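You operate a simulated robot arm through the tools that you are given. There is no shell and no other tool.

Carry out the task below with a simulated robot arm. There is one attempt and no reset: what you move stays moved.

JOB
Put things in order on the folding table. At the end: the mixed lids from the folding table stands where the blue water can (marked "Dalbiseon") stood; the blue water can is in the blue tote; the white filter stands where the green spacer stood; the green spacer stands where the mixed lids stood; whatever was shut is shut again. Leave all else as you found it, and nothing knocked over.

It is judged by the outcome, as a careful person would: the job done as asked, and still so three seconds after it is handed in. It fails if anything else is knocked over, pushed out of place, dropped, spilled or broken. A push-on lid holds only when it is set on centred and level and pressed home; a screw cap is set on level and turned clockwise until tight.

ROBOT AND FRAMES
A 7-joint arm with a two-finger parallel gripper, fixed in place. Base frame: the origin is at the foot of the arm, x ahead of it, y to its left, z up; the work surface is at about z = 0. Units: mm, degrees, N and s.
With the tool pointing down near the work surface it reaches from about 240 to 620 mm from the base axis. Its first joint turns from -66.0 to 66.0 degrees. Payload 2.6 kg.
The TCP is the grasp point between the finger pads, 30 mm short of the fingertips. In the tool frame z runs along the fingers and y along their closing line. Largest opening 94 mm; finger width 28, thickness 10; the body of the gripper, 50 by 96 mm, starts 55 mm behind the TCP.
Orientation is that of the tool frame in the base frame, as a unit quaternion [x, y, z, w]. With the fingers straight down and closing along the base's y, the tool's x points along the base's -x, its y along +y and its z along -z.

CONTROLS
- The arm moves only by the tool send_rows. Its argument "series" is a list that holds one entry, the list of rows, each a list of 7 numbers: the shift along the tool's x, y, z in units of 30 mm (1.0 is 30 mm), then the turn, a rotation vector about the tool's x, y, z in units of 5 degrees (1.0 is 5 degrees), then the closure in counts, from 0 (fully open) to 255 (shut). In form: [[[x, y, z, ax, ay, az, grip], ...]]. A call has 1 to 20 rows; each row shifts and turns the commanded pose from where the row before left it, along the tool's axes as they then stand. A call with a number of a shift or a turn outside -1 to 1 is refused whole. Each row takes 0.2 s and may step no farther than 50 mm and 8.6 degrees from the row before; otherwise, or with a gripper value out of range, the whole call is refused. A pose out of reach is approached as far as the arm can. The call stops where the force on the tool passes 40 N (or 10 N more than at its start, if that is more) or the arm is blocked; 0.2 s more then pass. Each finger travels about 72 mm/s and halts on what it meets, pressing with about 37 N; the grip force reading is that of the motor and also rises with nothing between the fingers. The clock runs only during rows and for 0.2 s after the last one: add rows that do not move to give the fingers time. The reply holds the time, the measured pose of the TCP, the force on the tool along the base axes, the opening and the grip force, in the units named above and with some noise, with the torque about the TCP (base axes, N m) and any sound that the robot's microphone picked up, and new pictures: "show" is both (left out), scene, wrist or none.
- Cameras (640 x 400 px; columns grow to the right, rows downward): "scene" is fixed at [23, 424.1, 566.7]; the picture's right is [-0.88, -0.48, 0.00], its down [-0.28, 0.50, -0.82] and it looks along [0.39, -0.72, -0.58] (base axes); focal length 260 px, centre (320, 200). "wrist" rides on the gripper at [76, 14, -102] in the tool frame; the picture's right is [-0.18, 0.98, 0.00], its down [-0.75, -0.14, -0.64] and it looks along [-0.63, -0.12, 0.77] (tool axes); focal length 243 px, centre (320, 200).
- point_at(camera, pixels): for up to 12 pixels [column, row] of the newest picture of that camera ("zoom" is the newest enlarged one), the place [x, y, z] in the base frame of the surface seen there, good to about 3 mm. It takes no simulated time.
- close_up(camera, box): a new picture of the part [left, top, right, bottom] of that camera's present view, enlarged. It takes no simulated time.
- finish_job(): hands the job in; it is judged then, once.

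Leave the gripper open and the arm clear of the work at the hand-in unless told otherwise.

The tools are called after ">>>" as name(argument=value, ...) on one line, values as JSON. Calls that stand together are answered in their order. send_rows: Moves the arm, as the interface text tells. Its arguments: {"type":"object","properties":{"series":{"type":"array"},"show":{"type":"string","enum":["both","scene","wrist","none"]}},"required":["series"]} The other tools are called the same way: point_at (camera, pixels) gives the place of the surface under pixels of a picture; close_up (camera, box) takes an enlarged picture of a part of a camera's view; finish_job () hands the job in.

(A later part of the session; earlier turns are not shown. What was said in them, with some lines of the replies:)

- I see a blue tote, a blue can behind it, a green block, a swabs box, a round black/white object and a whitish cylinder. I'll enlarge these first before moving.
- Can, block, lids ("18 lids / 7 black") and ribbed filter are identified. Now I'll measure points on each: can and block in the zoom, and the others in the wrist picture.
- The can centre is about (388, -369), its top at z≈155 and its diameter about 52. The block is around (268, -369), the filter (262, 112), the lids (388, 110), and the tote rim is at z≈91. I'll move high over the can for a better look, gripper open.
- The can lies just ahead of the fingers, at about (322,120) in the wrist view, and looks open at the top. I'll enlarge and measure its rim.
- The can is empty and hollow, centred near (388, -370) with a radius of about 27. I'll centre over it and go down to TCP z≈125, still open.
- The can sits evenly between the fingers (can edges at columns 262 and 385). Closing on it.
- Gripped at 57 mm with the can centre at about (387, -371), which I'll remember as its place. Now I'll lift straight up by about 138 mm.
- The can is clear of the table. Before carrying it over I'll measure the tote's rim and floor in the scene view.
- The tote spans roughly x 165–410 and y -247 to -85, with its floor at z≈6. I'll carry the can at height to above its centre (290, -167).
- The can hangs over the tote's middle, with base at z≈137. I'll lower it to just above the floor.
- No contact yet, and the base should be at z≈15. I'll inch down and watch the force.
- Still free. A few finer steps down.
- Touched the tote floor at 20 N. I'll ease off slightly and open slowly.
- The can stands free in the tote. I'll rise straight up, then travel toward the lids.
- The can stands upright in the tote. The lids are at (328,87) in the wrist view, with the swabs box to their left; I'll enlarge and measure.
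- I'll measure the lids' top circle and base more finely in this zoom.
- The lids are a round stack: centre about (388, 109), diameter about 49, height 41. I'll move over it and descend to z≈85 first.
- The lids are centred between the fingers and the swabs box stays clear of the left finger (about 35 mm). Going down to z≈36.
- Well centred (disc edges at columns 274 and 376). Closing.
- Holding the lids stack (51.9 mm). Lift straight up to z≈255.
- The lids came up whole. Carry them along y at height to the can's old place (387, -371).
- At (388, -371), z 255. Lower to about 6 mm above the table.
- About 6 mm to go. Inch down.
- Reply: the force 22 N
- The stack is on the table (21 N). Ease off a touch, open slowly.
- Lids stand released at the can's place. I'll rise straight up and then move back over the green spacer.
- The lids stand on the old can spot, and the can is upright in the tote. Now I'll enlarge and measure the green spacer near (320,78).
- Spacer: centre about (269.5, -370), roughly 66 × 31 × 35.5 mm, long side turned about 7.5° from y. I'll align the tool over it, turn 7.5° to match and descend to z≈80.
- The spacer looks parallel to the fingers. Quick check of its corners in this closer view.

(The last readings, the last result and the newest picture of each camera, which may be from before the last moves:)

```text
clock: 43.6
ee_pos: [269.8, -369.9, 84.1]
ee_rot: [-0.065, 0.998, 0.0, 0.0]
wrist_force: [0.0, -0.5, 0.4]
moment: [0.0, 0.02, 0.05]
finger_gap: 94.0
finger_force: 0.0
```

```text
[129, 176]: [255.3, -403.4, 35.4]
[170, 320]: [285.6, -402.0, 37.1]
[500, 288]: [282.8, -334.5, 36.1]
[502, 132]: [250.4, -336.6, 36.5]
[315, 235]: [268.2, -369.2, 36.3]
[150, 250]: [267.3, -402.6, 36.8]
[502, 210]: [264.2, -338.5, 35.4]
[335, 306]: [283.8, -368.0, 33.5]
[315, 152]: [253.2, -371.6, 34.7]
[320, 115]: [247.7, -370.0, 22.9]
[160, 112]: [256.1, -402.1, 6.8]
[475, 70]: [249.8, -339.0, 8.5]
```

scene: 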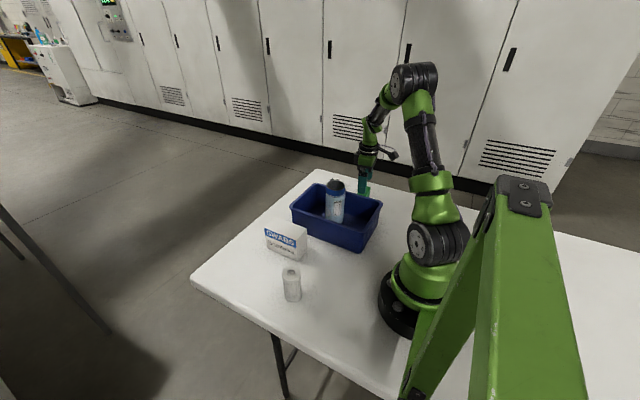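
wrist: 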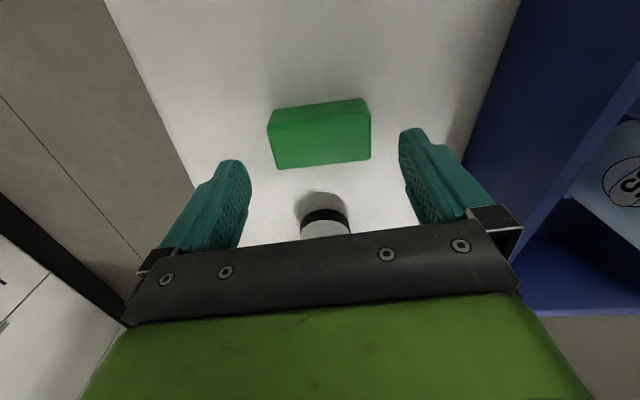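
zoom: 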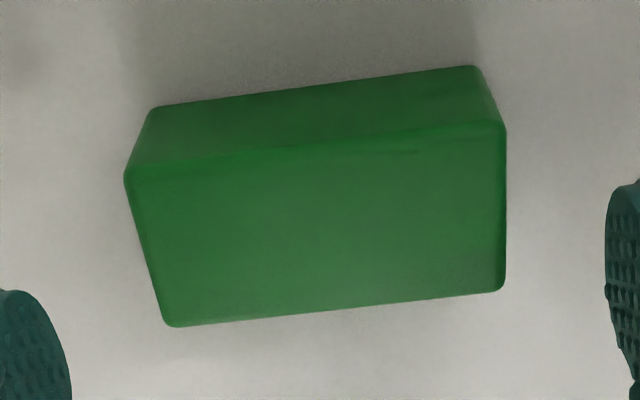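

Using the camera geometry, the spacer's centre is within 1 mm of the TCP and it is turned only about 4° from y, so I'll turn back 3.5° and descend to z≈35.

>>> send_rows(series=[[[0, 0, 0, 0, 0, 0.7, 0], [0, 0, 0.5, 0, 0, 0, 0], [0, 0, 0.6, 0, 0, 0, 0], [0, 0, 0.35, 0, 0, 0, 0], [0, 0, 0.18, 0, 0, 0, 0], [0, 0, 0, 0, 0, 0, 0]]])

```text
clock: 45.0
ee_pos: [270.1, -370.9, 35.6]
ee_rot: [-0.035, 0.999, 0.0, 0.0]
wrist_force: [0.3, 0.7, 0.6]
moment: [0.01, -0.03, 0.01]
finger_gap: 93.9
finger_force: 0.1
```

scene: 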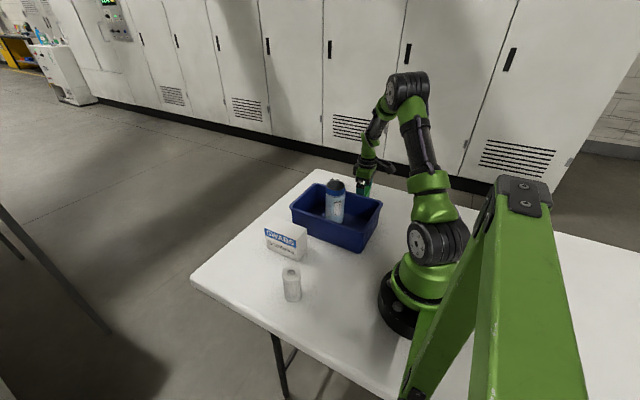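
wrist: 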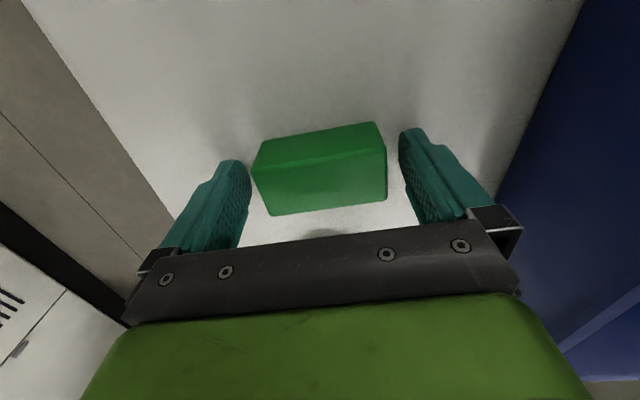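

The spacer lies between the fingers with gaps at both ends. Closing gently.

>>> send_rows(series=[[[0, 0, 0, 0, 0, 0, 40], [0, 0, 0, 0, 0, 0, 80], [0, 0, 0, 0, 0, 0, 160], [0, 0, 0, 0, 0, 0, 255], [0, 0, 0, 0, 0, 0, 255]]], show="wrist")

```text
clock: 46.2
ee_pos: [269.2, -370.1, 35.2]
ee_rot: [-0.035, 0.999, 0.001, 0.0]
wrist_force: [0.7, 0.1, -0.3]
moment: [0.02, 0.01, 0.02]
finger_gap: 73.5
finger_force: 37.0
```

wrist: 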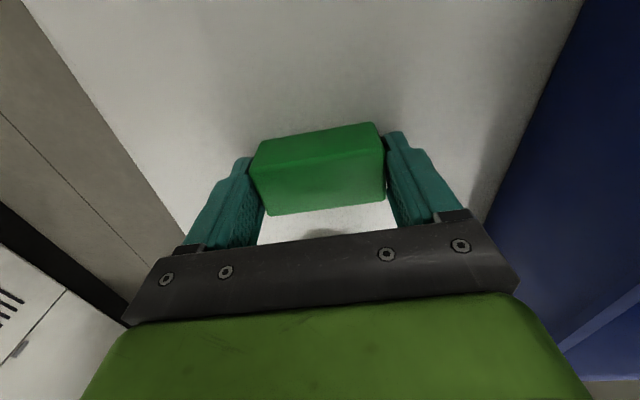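

Gripped at 73.5 mm. Let me look closer to see whether it seated flat between the pads.

>>> close_up(camera="wrist", box=[220, 100, 430, 260])

```text
2.50 times, centred on (325, 180) of wrist
```

zoom: 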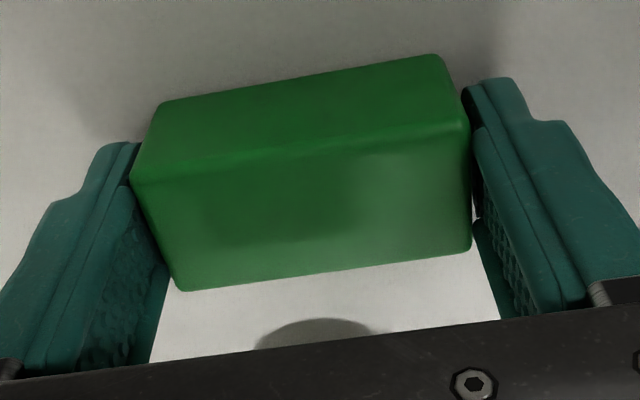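

It's seated squarely between the pads, centred at about (268.5, -370). Lift to z≈255.

>>> send_rows(series=[[[0, 0, -0.2, 0, 0, 0, 255], [0, 0, -0.5, 0, 0, 0, 255], [0, 0, -0.8, 0, 0, 0, 255], [0, 0, -0.9, 0, 0, 0, 255], [0, 0, -0.9, 0, 0, 0, 255], [0, 0, -0.9, 0, 0, 0, 255], [0, 0, -0.9, 0, 0, 0, 255], [0, 0, -0.9, 0, 0, 0, 255], [0, 0, -0.8, 0, 0, 0, 255], [0, 0, -0.5, 0, 0, 0, 255], [0, 0, 0, 0, 0, 0, 255]]])

```text
clock: 48.6
ee_pos: [267.9, -370.5, 254.9]
ee_rot: [-0.036, 0.999, 0.0, 0.0]
wrist_force: [-1.0, 0.1, -0.7]
moment: [0.05, 0.01, -0.04]
finger_gap: 73.6
finger_force: 36.7
```

scene: 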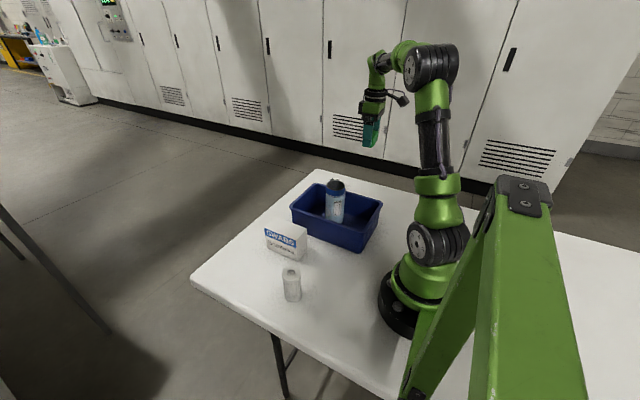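
wrist: 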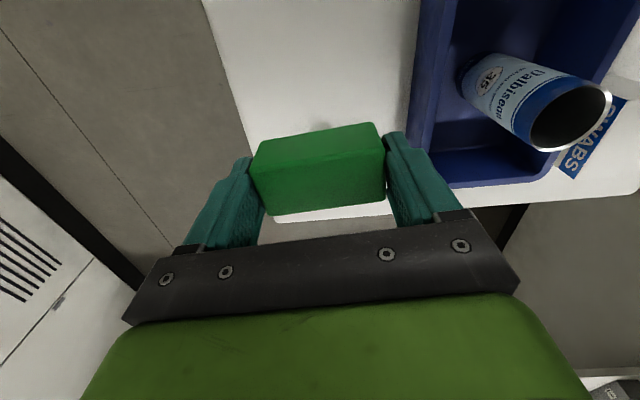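

Spacer is held firmly. I'll square the tool up (+4°) and carry it at height to the lids' old place (389, 109).

>>> send_rows(series=[[[0, 0, 0, 0, 0, 0.8, 255], [-0.12, 0.45, 0, 0, 0, 0, 255], [-0.23, 0.91, 0, 0, 0, 0, 255], [-0.23, 0.91, 0, 0, 0, 0, 255], [-0.23, 0.91, 0, 0, 0, 0, 255], [-0.23, 0.91, 0, 0, 0, 0, 255], [-0.23, 0.91, 0, 0, 0, 0, 255], [-0.23, 0.91, 0, 0, 0, 0, 255], [-0.23, 0.91, 0, 0, 0, 0, 255], [-0.23, 0.91, 0, 0, 0, 0, 255], [-0.23, 0.91, 0, 0, 0, 0, 255], [-0.23, 0.91, 0, 0, 0, 0, 255], [-0.23, 0.91, 0, 0, 0, 0, 255], [-0.23, 0.91, 0, 0, 0, 0, 255], [-0.23, 0.91, 0, 0, 0, 0, 255], [-0.23, 0.91, 0, 0, 0, 0, 255], [-0.23, 0.91, 0, 0, 0, 0, 255], [-0.23, 0.91, 0, 0, 0, 0, 255], [-0.23, 0.91, 0, 0, 0, 0, 255], [0, 0, 0, 0, 0, 0, 255]]])

```text
clock: 52.8
ee_pos: [390.8, 106.2, 255.1]
ee_rot: [0.0, 1.0, 0.0, 0.0]
wrist_force: [-0.3, 0.1, -1.0]
moment: [0.02, 0.01, -0.01]
finger_gap: 73.6
finger_force: 37.2
```

scene: 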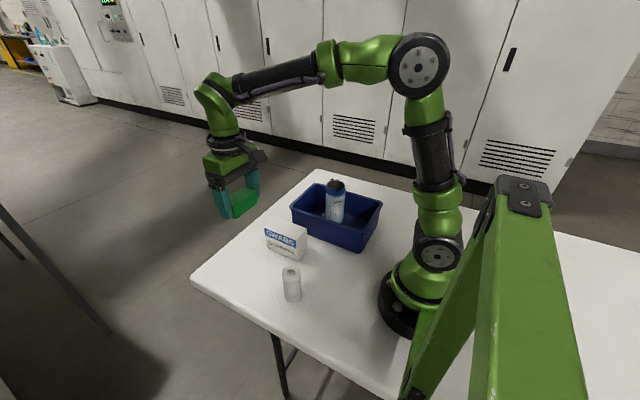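
wrist: 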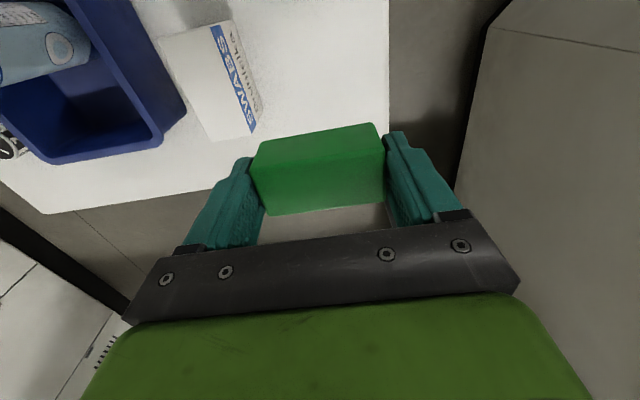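

At (390, 107), the swabs box is well to the side (its face is near y≈18). Small correction and lower to about 6 mm above the table.

>>> send_rows(series=[[[0.04, 0.07, 0.4, 0, 0, 0, 255], [0, 0, 0.85, 0, 0, 0, 255], [0, 0, 0.9, 0, 0, 0, 255], [0, 0, 0.9, 0, 0, 0, 255], [0, 0, 0.9, 0, 0, 0, 255], [0, 0, 0.9, 0, 0, 0, 255], [0, 0, 0.9, 0, 0, 0, 255], [0, 0, 0.7, 0, 0, 0, 255], [0, 0, 0.4, 0, 0, 0, 255], [0, 0, 0.25, 0, 0, 0, 255], [0, 0, 0, 0, 0, 0, 255]]])

```text
clock: 55.2
ee_pos: [387.8, 109.6, 41.1]
ee_rot: [-0.001, 1.0, 0.0, 0.0]
wrist_force: [-0.2, 0.8, -1.5]
moment: [0.0, 0.0, -0.01]
finger_gap: 73.7
finger_force: 36.8
```

scene: 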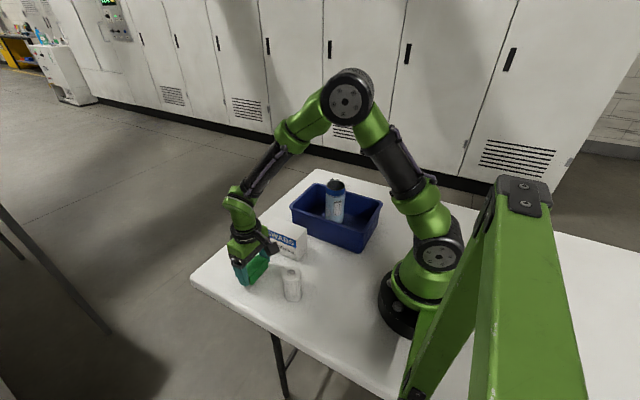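
wrist: 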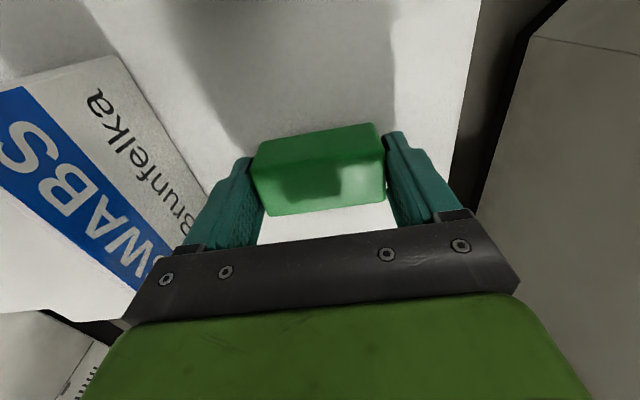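

About 6 mm to go; inch down.

>>> send_rows(series=[[[0, 0, 0.1, 0, 0, 0, 255], [0, 0, 0.05, 0, 0, 0, 255], [0, 0, 0, 0, 0, 0, 255]]], show="none")

>>> send_rows(series=[[[0, 0, 0.03, 0, 0, 0, 255], [0, 0, 0, 0, 0, 0, 255]]], show="none")

>>> send_rows(series=[[[0, 0, 0.03, 0, 0, 0, 255], [0, 0, 0, 0, 0, 0, 255]]], show="none")

```text
clock: 56.0
ee_pos: [388.7, 109.6, 37.1]
ee_rot: [-0.001, 1.0, 0.0, 0.0]
wrist_force: [-0.5, 0.6, -0.7]
moment: [0.01, -0.02, -0.03]
finger_gap: 73.5
finger_force: 37.4
```

```text
clock: 56.6
ee_pos: [389.7, 108.0, 34.3]
ee_rot: [-0.001, 1.0, 0.0, 0.0]
wrist_force: [-0.5, -0.2, -0.7]
moment: [-0.02, -0.01, -0.01]
finger_gap: 73.7
finger_force: 37.2
```

```text
clock: 57.2
ee_pos: [388.5, 108.6, 35.7]
ee_rot: [-0.001, 1.0, -0.001, 0.0]
wrist_force: [0.6, 0.8, 1.4]
moment: [0.05, -0.04, 0.02]
finger_gap: 73.4
finger_force: 36.8
```

>>> send_rows(series=[[[0, 0, 0.03, 0, 0, 0, 255], [0, 0, 0, 0, 0, 0, 255]]], show="none")

```text
clock: 57.8
ee_pos: [389.0, 108.7, 34.7]
ee_rot: [0.0, 1.0, 0.0, 0.001]
wrist_force: [-6.5, -1.8, 21.1]
moment: [-0.12, 0.27, -0.01]
finger_gap: 73.3
finger_force: 36.8
```

The spacer touches the table (21 N). Ease off and open.

>>> send_rows(series=[[[0, 0, -0.03, 0, 0, 0, 255], [0, 0, 0, 0, 0, 0, 50], [0, 0, 0, 0, 0, 0, 30], [0, 0, 0, 0, 0, 0, 0], [0, 0, 0, 0, 0, 0, 0], [0, 0, 0, 0, 0, 0, 0]]], show="wrist")

```text
clock: 59.2
ee_pos: [389.4, 109.4, 35.2]
ee_rot: [-0.001, 1.0, -0.001, 0.0]
wrist_force: [-1.3, -0.3, 0.6]
moment: [0.02, 0.03, 0.01]
finger_gap: 94.0
finger_force: 0.0
```

wrist: 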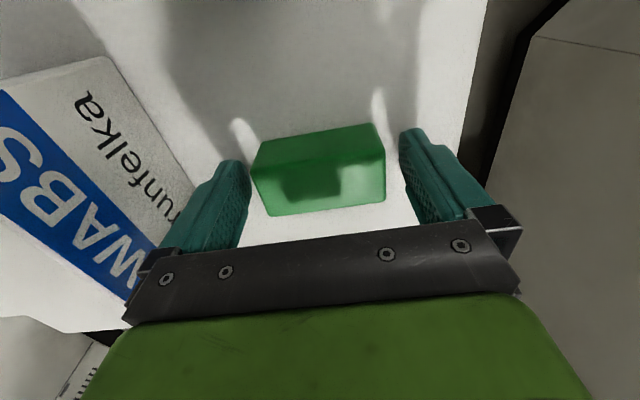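

Spacer released. Rise and move back over the filter.

>>> send_rows(series=[[[0, 0, -0.4, 0, 0, 0, 0], [0, 0, -0.8, 0, 0, 0, 0], [0, 0, -0.9, 0, 0, 0, 0], [0, 0, -0.9, 0, 0, 0, 0], [0, 0, -0.9, 0, 0, 0, 0], [0, 0, -0.9, 0, 0, 0, 0], [0, 0, -0.9, 0, 0, 0, 0], [0, 0, -0.5, 0, 0, 0, 0], [0.8, 0, 0, 0, 0, 0, 0], [0.8, 0, 0, 0, 0, 0, 0], [0.8, 0, 0, 0, 0, 0, 0], [0.8, 0, 0, 0, 0, 0, 0], [0.8, 0, 0, 0, 0, 0, 0], [0, 0, 0, 0, 0, 0, 0]]])

```text
clock: 62.2
ee_pos: [267.9, 108.5, 222.1]
ee_rot: [-0.001, 1.0, 0.0, -0.001]
wrist_force: [0.1, 0.1, -0.1]
moment: [-0.01, 0.0, 0.0]
finger_gap: 93.9
finger_force: 0.0
```

scene: 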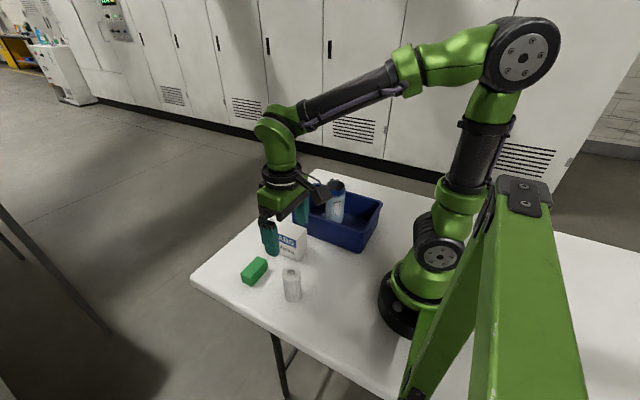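
wrist: 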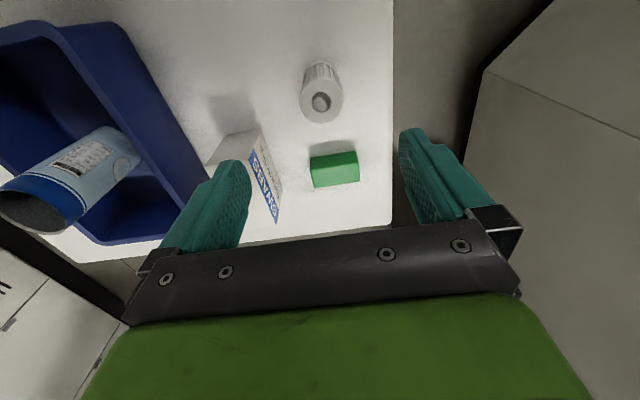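

The spacer stands where the lids were. The filter is at (321,97); I'll enlarge it and measure its top ring.

>>> close_up(camera="wrist", box=[280, 45, 370, 135])

>>> point_at(camera="wrist", pixels=[[301, 101], [342, 101], [321, 120], [321, 86], [308, 114], [335, 114], [304, 92], [339, 92], [305, 66], [338, 66], [321, 74], [334, 165]])

```text
4.44 times, centred on (325, 90) of wrist
```

zoom: 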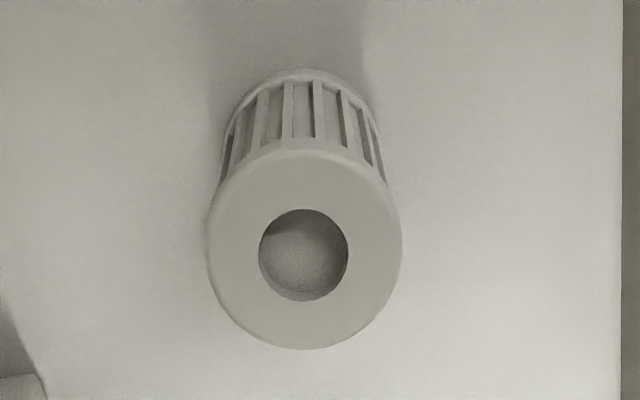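

```text
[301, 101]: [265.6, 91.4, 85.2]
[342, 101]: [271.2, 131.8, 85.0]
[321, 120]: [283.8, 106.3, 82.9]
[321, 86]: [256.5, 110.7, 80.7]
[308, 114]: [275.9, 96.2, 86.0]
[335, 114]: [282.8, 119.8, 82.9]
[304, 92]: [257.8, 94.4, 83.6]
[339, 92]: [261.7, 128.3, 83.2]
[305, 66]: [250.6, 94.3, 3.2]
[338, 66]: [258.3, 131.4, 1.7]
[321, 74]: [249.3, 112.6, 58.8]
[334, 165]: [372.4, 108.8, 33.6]
```

Filter: centre about (267.5, 110), diameter about 41, height 83. I'll centre over it and go down to z≈125.

>>> send_rows(series=[[[0.02, 0.05, 0.3, 0, 0, 0, 0], [0, 0, 0.8, 0, 0, 0, 0], [0, 0, 0.9, 0, 0, 0, 0], [0, 0, 0.8, 0, 0, 0, 0], [0, 0, 0.4, 0, 0, 0, 0], [0, 0, 0, 0, 0, 0, 0]]])

```text
clock: 63.6
ee_pos: [267.2, 110.6, 124.8]
ee_rot: [0.0, 1.0, 0.0, -0.001]
wrist_force: [0.6, 0.4, -0.3]
moment: [-0.02, 0.04, -0.03]
finger_gap: 94.1
finger_force: 0.1
```

scene: 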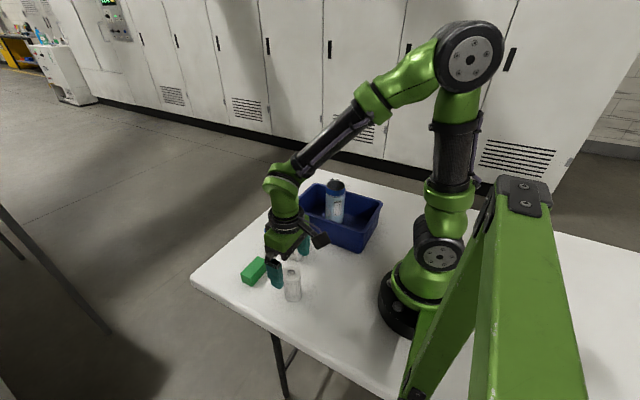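
wrist: 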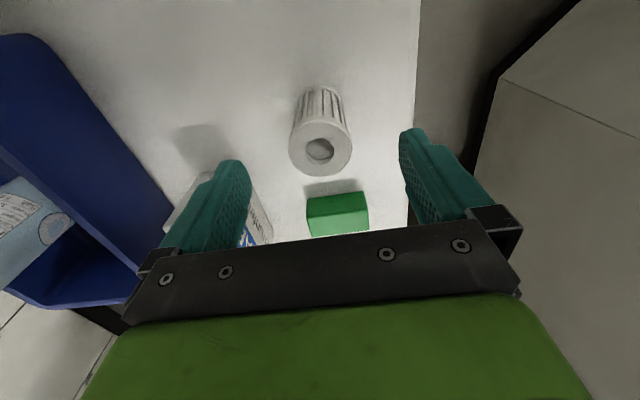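

Filter centre is within about 1 mm of the TCP. Descend to z≈45.

>>> send_rows(series=[[[0.03, 0, 0.5, 0, 0, 0, 0], [0, 0, 0.8, 0, 0, 0, 0], [0, 0, 0.8, 0, 0, 0, 0], [0, 0, 0.4, 0, 0, 0, 0], [0, 0, 0.16, 0, 0, 0, 0], [0, 0, 0, 0, 0, 0, 0]]])

```text
clock: 65.0
ee_pos: [266.4, 110.6, 45.0]
ee_rot: [0.0, 1.0, 0.0, 0.0]
wrist_force: [0.2, 0.4, -0.5]
moment: [0.01, 0.02, -0.02]
finger_gap: 94.1
finger_force: 0.1
```

scene: 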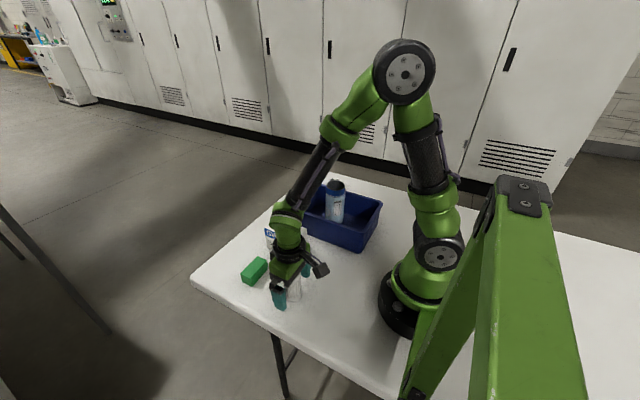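
wrist: 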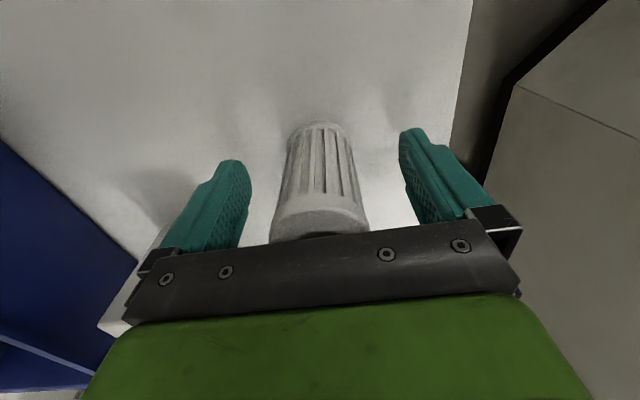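

The filter stands midway between the fingers (columns 270–370). Closing.

>>> send_rows(series=[[[0, 0, 0, 0, 0, 0, 100], [0, 0, 0, 0, 0, 0, 150], [0, 0, 0, 0, 0, 0, 200], [0, 0, 0, 0, 0, 0, 255], [0, 0, 0, 0, 0, 0, 255], [0, 0, 0, 0, 0, 0, 255]]], show="wrist")

```text
clock: 66.4
ee_pos: [267.4, 111.2, 45.3]
ee_rot: [0.0, 1.0, 0.0, 0.0]
wrist_force: [0.1, 1.2, 1.5]
moment: [0.0, 0.02, 0.0]
finger_gap: 42.8
finger_force: 36.4
```

wrist: 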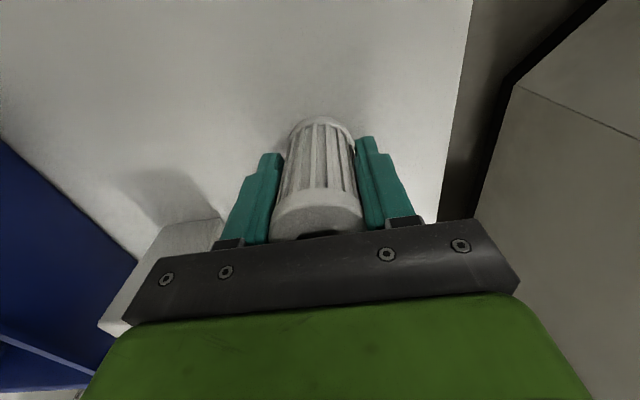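

Filter held (42.8 mm). Lift to z≈265.

>>> send_rows(series=[[[0, 0, -0.2, 0, 0, 0, 255], [0, 0, -0.5, 0, 0, 0, 255], [0, 0, -0.8, 0, 0, 0, 255], [0, 0, -0.9, 0, 0, 0, 255], [0, 0, -0.9, 0, 0, 0, 255], [0, 0, -0.9, 0, 0, 0, 255], [0, 0, -0.9, 0, 0, 0, 255], [0, 0, -0.9, 0, 0, 0, 255], [0, 0, -0.8, 0, 0, 0, 255], [0, 0, -0.5, 0, 0, 0, 255], [0, 0, 0, 0, 0, 0, 255]]])

```text
clock: 68.8
ee_pos: [268.0, 110.2, 264.3]
ee_rot: [0.0, 1.0, 0.0, 0.0]
wrist_force: [0.0, -0.4, -1.3]
moment: [0.0, 0.01, -0.01]
finger_gap: 42.8
finger_force: 37.6
```

scene: 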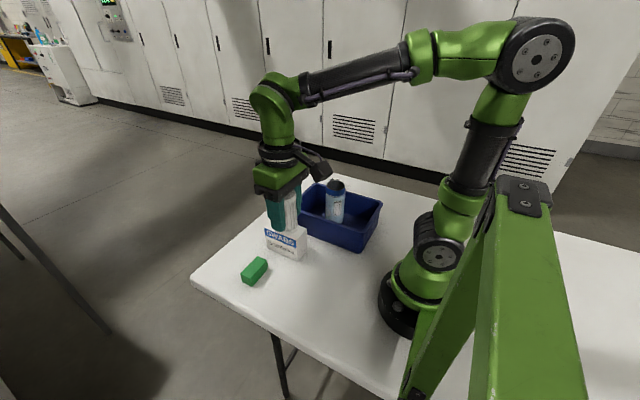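
wrist: 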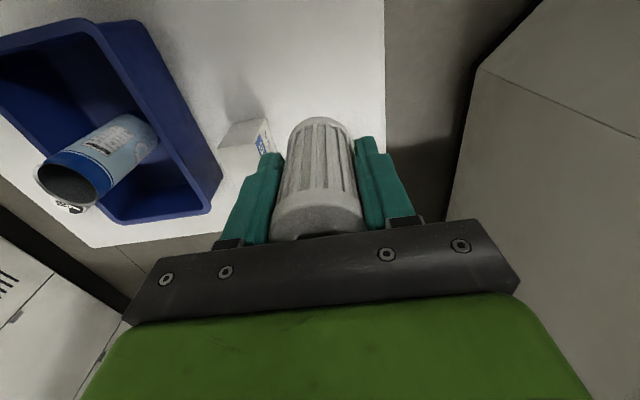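

Carry the filter over on a slightly outward arc to the spacer's old place (269, -370).

>>> send_rows(series=[[[-0.37, -0.89, 0, 0, 0, 0, 255], [-0.37, -0.89, 0, 0, 0, 0, 255], [-0.37, -0.89, 0, 0, 0, 0, 255], [-0.37, -0.89, 0, 0, 0, 0, 255], [-0.37, -0.89, 0, 0, 0, 0, 255], [-0.37, -0.89, 0, 0, 0, 0, 255], [-0.37, -0.89, 0, 0, 0, 0, 255], [-0.37, -0.89, 0, 0, 0, 0, 255], [-0.37, -0.89, 0, 0, 0, 0, 255], [0.363, -0.89, 0, 0, 0, 0, 255], [0.363, -0.89, 0, 0, 0, 0, 255], [0.363, -0.89, 0, 0, 0, 0, 255], [0.363, -0.89, 0, 0, 0, 0, 255], [0.363, -0.89, 0, 0, 0, 0, 255], [0.363, -0.89, 0, 0, 0, 0, 255], [0.363, -0.89, 0, 0, 0, 0, 255], [0.363, -0.89, 0, 0, 0, 0, 255], [0.363, -0.89, 0, 0, 0, 0, 255], [0, 0, 0, 0, 0, 0, 255], [0, 0, 0, 0, 0, 0, 255]]])

```text
clock: 73.0
ee_pos: [270.8, -370.5, 265.4]
ee_rot: [-0.001, 1.0, 0.0, 0.001]
wrist_force: [0.0, -0.1, 0.2]
moment: [0.01, -0.01, -0.03]
finger_gap: 42.9
finger_force: 37.5
```

scene: 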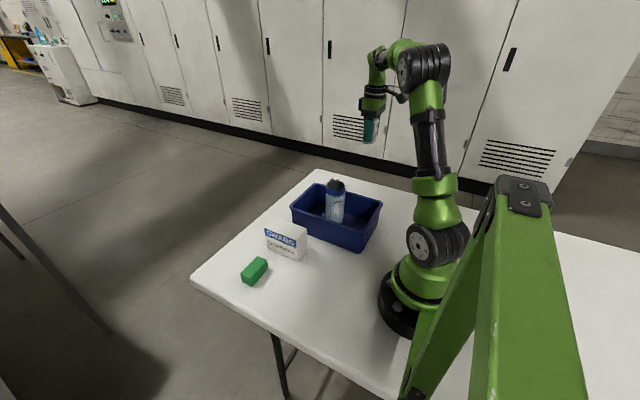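
wrist: 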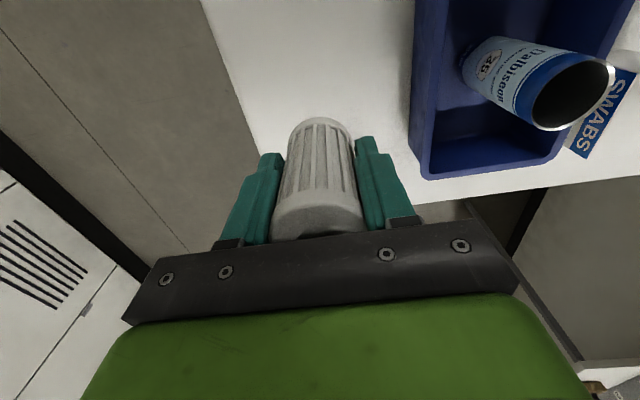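

Over (270, -370). Lower to about 6 mm above the table.

>>> send_rows(series=[[[0.03, 0, 0.4, 0, 0, 0, 255], [0, 0, 0.85, 0, 0, 0, 255], [0, 0, 0.9, 0, 0, 0, 255], [0, 0, 0.9, 0, 0, 0, 255], [0, 0, 0.9, 0, 0, 0, 255], [0, 0, 0.9, 0, 0, 0, 255], [0, 0, 0.9, 0, 0, 0, 255], [0, 0, 0.7, 0, 0, 0, 255], [0, 0, 0.4, 0, 0, 0, 255], [0, 0, 0.25, 0, 0, 0, 255], [0, 0, 0, 0, 0, 0, 255]]])

```text
clock: 75.4
ee_pos: [268.4, -369.5, 51.6]
ee_rot: [-0.001, 1.0, 0.0, 0.0]
wrist_force: [0.4, 0.7, -0.1]
moment: [0.0, -0.04, 0.01]
finger_gap: 42.8
finger_force: 37.2
```

scene: 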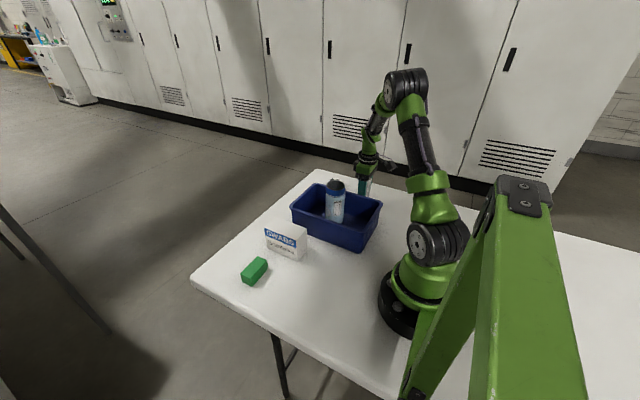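
wrist: 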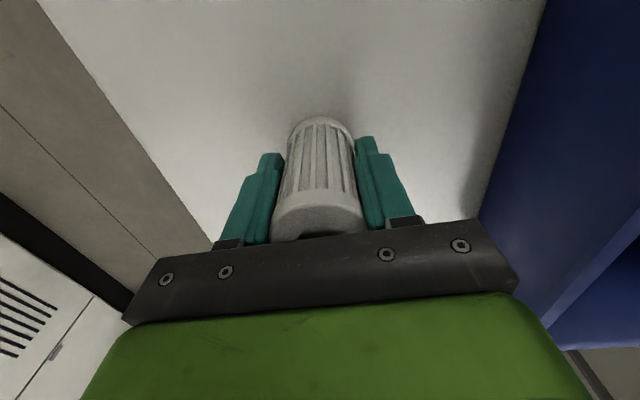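

About 6 mm above. Inch down.

>>> send_rows(series=[[[0, 0, 0.1, 0, 0, 0, 255], [0, 0, 0.05, 0, 0, 0, 255], [0, 0, 0, 0, 0, 0, 255]]], show="none")

>>> send_rows(series=[[[0, 0, 0.03, 0, 0, 0, 255], [0, 0, 0, 0, 0, 0, 255]]], show="none")

>>> send_rows(series=[[[0, 0, 0.03, 0, 0, 0, 255], [0, 0, 0, 0, 0, 0, 255]]], show="none")

```text
clock: 76.2
ee_pos: [269.6, -370.5, 47.4]
ee_rot: [-0.001, 1.0, 0.0, 0.0]
wrist_force: [0.2, 0.0, -0.2]
moment: [0.0, -0.02, 0.0]
finger_gap: 42.8
finger_force: 37.4
```

```text
clock: 76.8
ee_pos: [268.7, -370.1, 45.6]
ee_rot: [0.0, 1.0, 0.0, 0.0]
wrist_force: [0.1, -0.3, -0.3]
moment: [-0.02, 0.02, 0.0]
finger_gap: 42.7
finger_force: 36.6
```

```text
clock: 77.4
ee_pos: [268.6, -370.6, 46.1]
ee_rot: [0.0, 1.0, 0.0, 0.0]
wrist_force: [-0.8, 0.2, -1.0]
moment: [-0.02, -0.02, -0.01]
finger_gap: 42.7
finger_force: 37.7
```

>>> send_rows(series=[[[0, 0, 0.03, 0, 0, 0, 255], [0, 0, 0, 0, 0, 0, 255]]], show="none")

>>> send_rows(series=[[[0, 0, 0.02, 0, 0, 0, 255], [0, 0, 0, 0, 0, 0, 255]]], show="none")

```text
clock: 78.0
ee_pos: [268.8, -371.3, 45.2]
ee_rot: [0.001, 1.0, 0.0, 0.001]
wrist_force: [-2.9, 2.6, 12.6]
moment: [0.21, 0.18, 0.0]
finger_gap: 42.6
finger_force: 37.4
```

```text
clock: 78.6
ee_pos: [267.6, -370.6, 44.7]
ee_rot: [0.0, 1.0, 0.0, 0.001]
wrist_force: [-3.2, 3.8, 23.7]
moment: [0.22, 0.16, 0.01]
finger_gap: 42.9
finger_force: 37.5
```

The filter is down on the table (24 N). Ease off and open slowly.

>>> send_rows(series=[[[0, 0, -0.03, 0, 0, 0, 255], [0, 0, 0, 0, 0, 0, 130], [0, 0, 0, 0, 0, 0, 110], [0, 0, 0, 0, 0, 0, 80], [0, 0, 0, 0, 0, 0, 40], [0, 0, 0, 0, 0, 0, 0], [0, 0, 0, 0, 0, 0, 0]]], show="wrist")

```text
clock: 80.2
ee_pos: [269.5, -369.7, 44.9]
ee_rot: [-0.001, 1.0, 0.0, -0.001]
wrist_force: [0.9, -0.1, -0.1]
moment: [-0.02, -0.02, 0.03]
finger_gap: 94.0
finger_force: 0.0
```

wrist: 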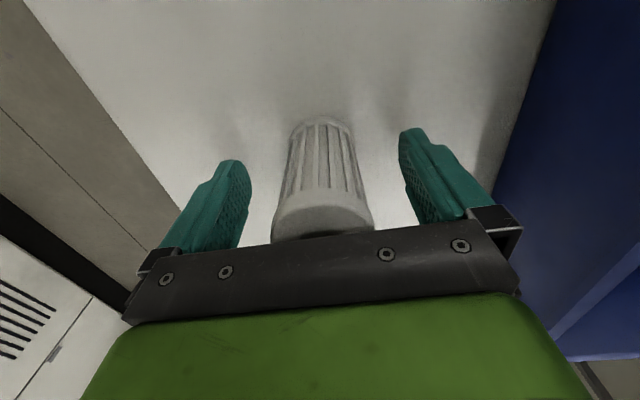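

The filter stands free and upright. Rise straight up and return to about the starting pose for a last look.

>>> send_rows(series=[[[0, 0, -0.4, 0, 0, 0, 0], [0, 0, -0.8, 0, 0, 0, 0], [0, 0, -0.95, 0, 0, 0, 0], [0, 0, -0.95, 0, 0, 0, 0], [0, 0, -0.95, 0, 0, 0, 0], [0, 0, -0.95, 0, 0, 0, 0], [0, 0, -0.95, 0, 0, 0, 0], [0, 0, -0.95, 0, 0, 0, 0], [0, 0, -0.95, 0, 0, 0, 0], [0, 0, -0.95, 0, 0, 0, 0], [0, 0, -0.95, 0, 0, 0, 0], [0, 0, -0.95, 0, 0, 0, 0], [0, 0, -0.9, 0, 0, 0, 0], [0.4, 0.8, 0, 0, 0, 0, 0], [0.4, 0.8, 0, 0, 0, 0, 0], [0.4, 0.8, 0, 0, 0, 0, 0], [0.4, 0.8, 0, 0, 0, 0, 0], [0, 0, 0, 0, 0, 0, 0]]])

```text
clock: 84.0
ee_pos: [219.7, -274.4, 392.6]
ee_rot: [0.0, 1.0, 0.0, 0.001]
wrist_force: [0.4, 0.3, -0.2]
moment: [-0.02, -0.01, 0.01]
finger_gap: 94.1
finger_force: 0.1
```

scene: 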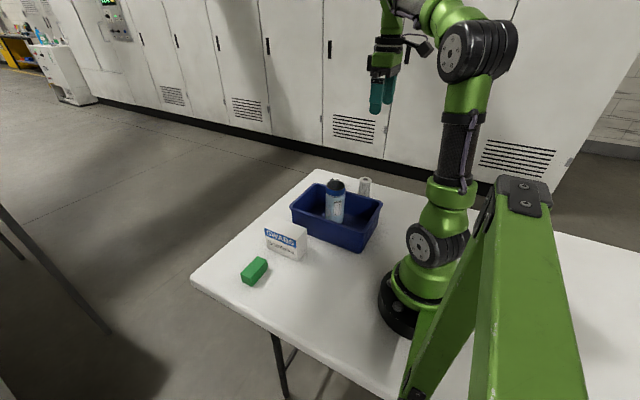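
wrist: 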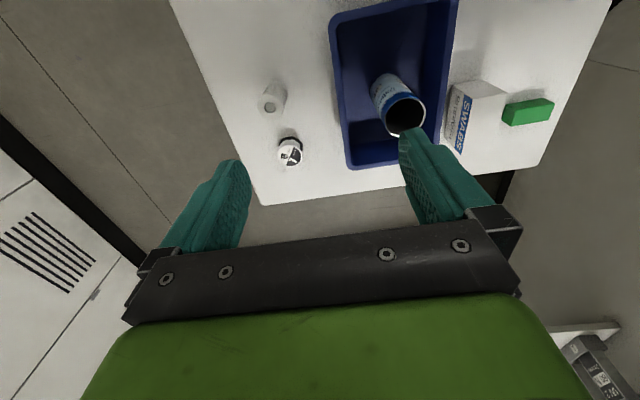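

Everything seems in place. I'll check the final state closely and confirm positions before handing in.

>>> close_up(camera="scene", box=[220, 140, 400, 310])

>>> close_up(camera="wrist", box=[230, 60, 450, 190])

>>> point_at(camera="wrist", pixels=[[271, 107], [290, 152], [520, 110], [331, 18], [348, 167], [463, 150], [405, 100]])

>>> point_at(camera="scene", pixels=[[317, 184], [291, 207], [361, 232], [382, 204], [254, 266]])

```text
2.35 times, centred on (310, 225) of scene
```

zoom: 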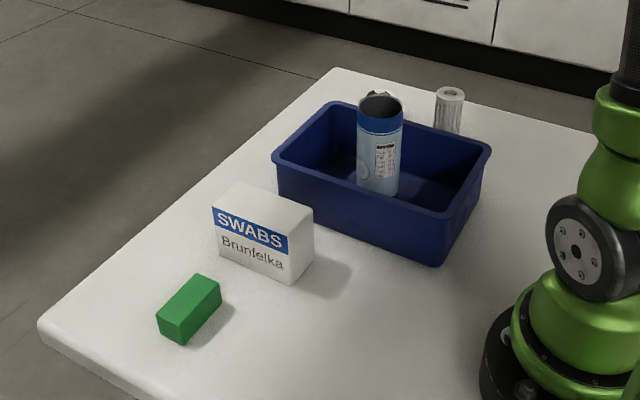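

```text
2.91 times, centred on (340, 125) of wrist
```

zoom: 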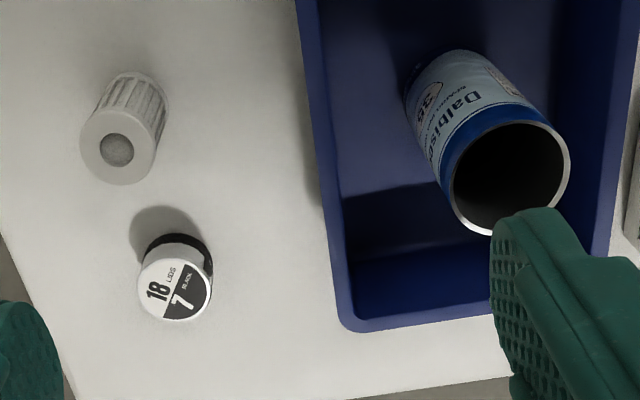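

```text
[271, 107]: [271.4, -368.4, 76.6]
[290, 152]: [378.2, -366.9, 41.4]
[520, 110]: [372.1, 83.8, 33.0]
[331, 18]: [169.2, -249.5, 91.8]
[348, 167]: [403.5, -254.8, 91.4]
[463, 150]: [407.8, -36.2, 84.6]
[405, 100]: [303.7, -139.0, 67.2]
```

```text
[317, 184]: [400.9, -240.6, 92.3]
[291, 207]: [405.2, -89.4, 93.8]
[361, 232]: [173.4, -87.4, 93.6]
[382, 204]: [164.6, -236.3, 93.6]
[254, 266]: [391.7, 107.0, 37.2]
```

The check shows:
- The lids stand at the can's old place.
- The can is upright in the tote.
- The filter stands at the spacer's old place.
- The spacer stands at the lids' old place.
- The tote rim measures the same within the measuring error, and the swabs box looks the same as at the start.
- Nothing I saw had a closure to shut again.

The gripper is open and the arm is clear, so I'm handing in.

>>> finish_job()

```text
The job is handed in.
```

The job is done and handed in. The last pictures showed everything upright and in place:

- **Mixed lids:** they stand where the blue "Dalbiseon" can stood.
- **Blue water can:** it stands upright in the blue tote. It is open-topped and looked empty.
- **White filter:** it stands where the green spacer stood.
- **Green spacer:** it stands where the mixed lids stood. I squared it up, so it is turned about 4° from how it lay before.

The tote measured in the same place as at the start, within measuring error, and the swabs box looked unmoved. I saw nothing that had been shut, so nothing needed closing again. The gripper is open and the arm is back near its starting pose, clear of the work.
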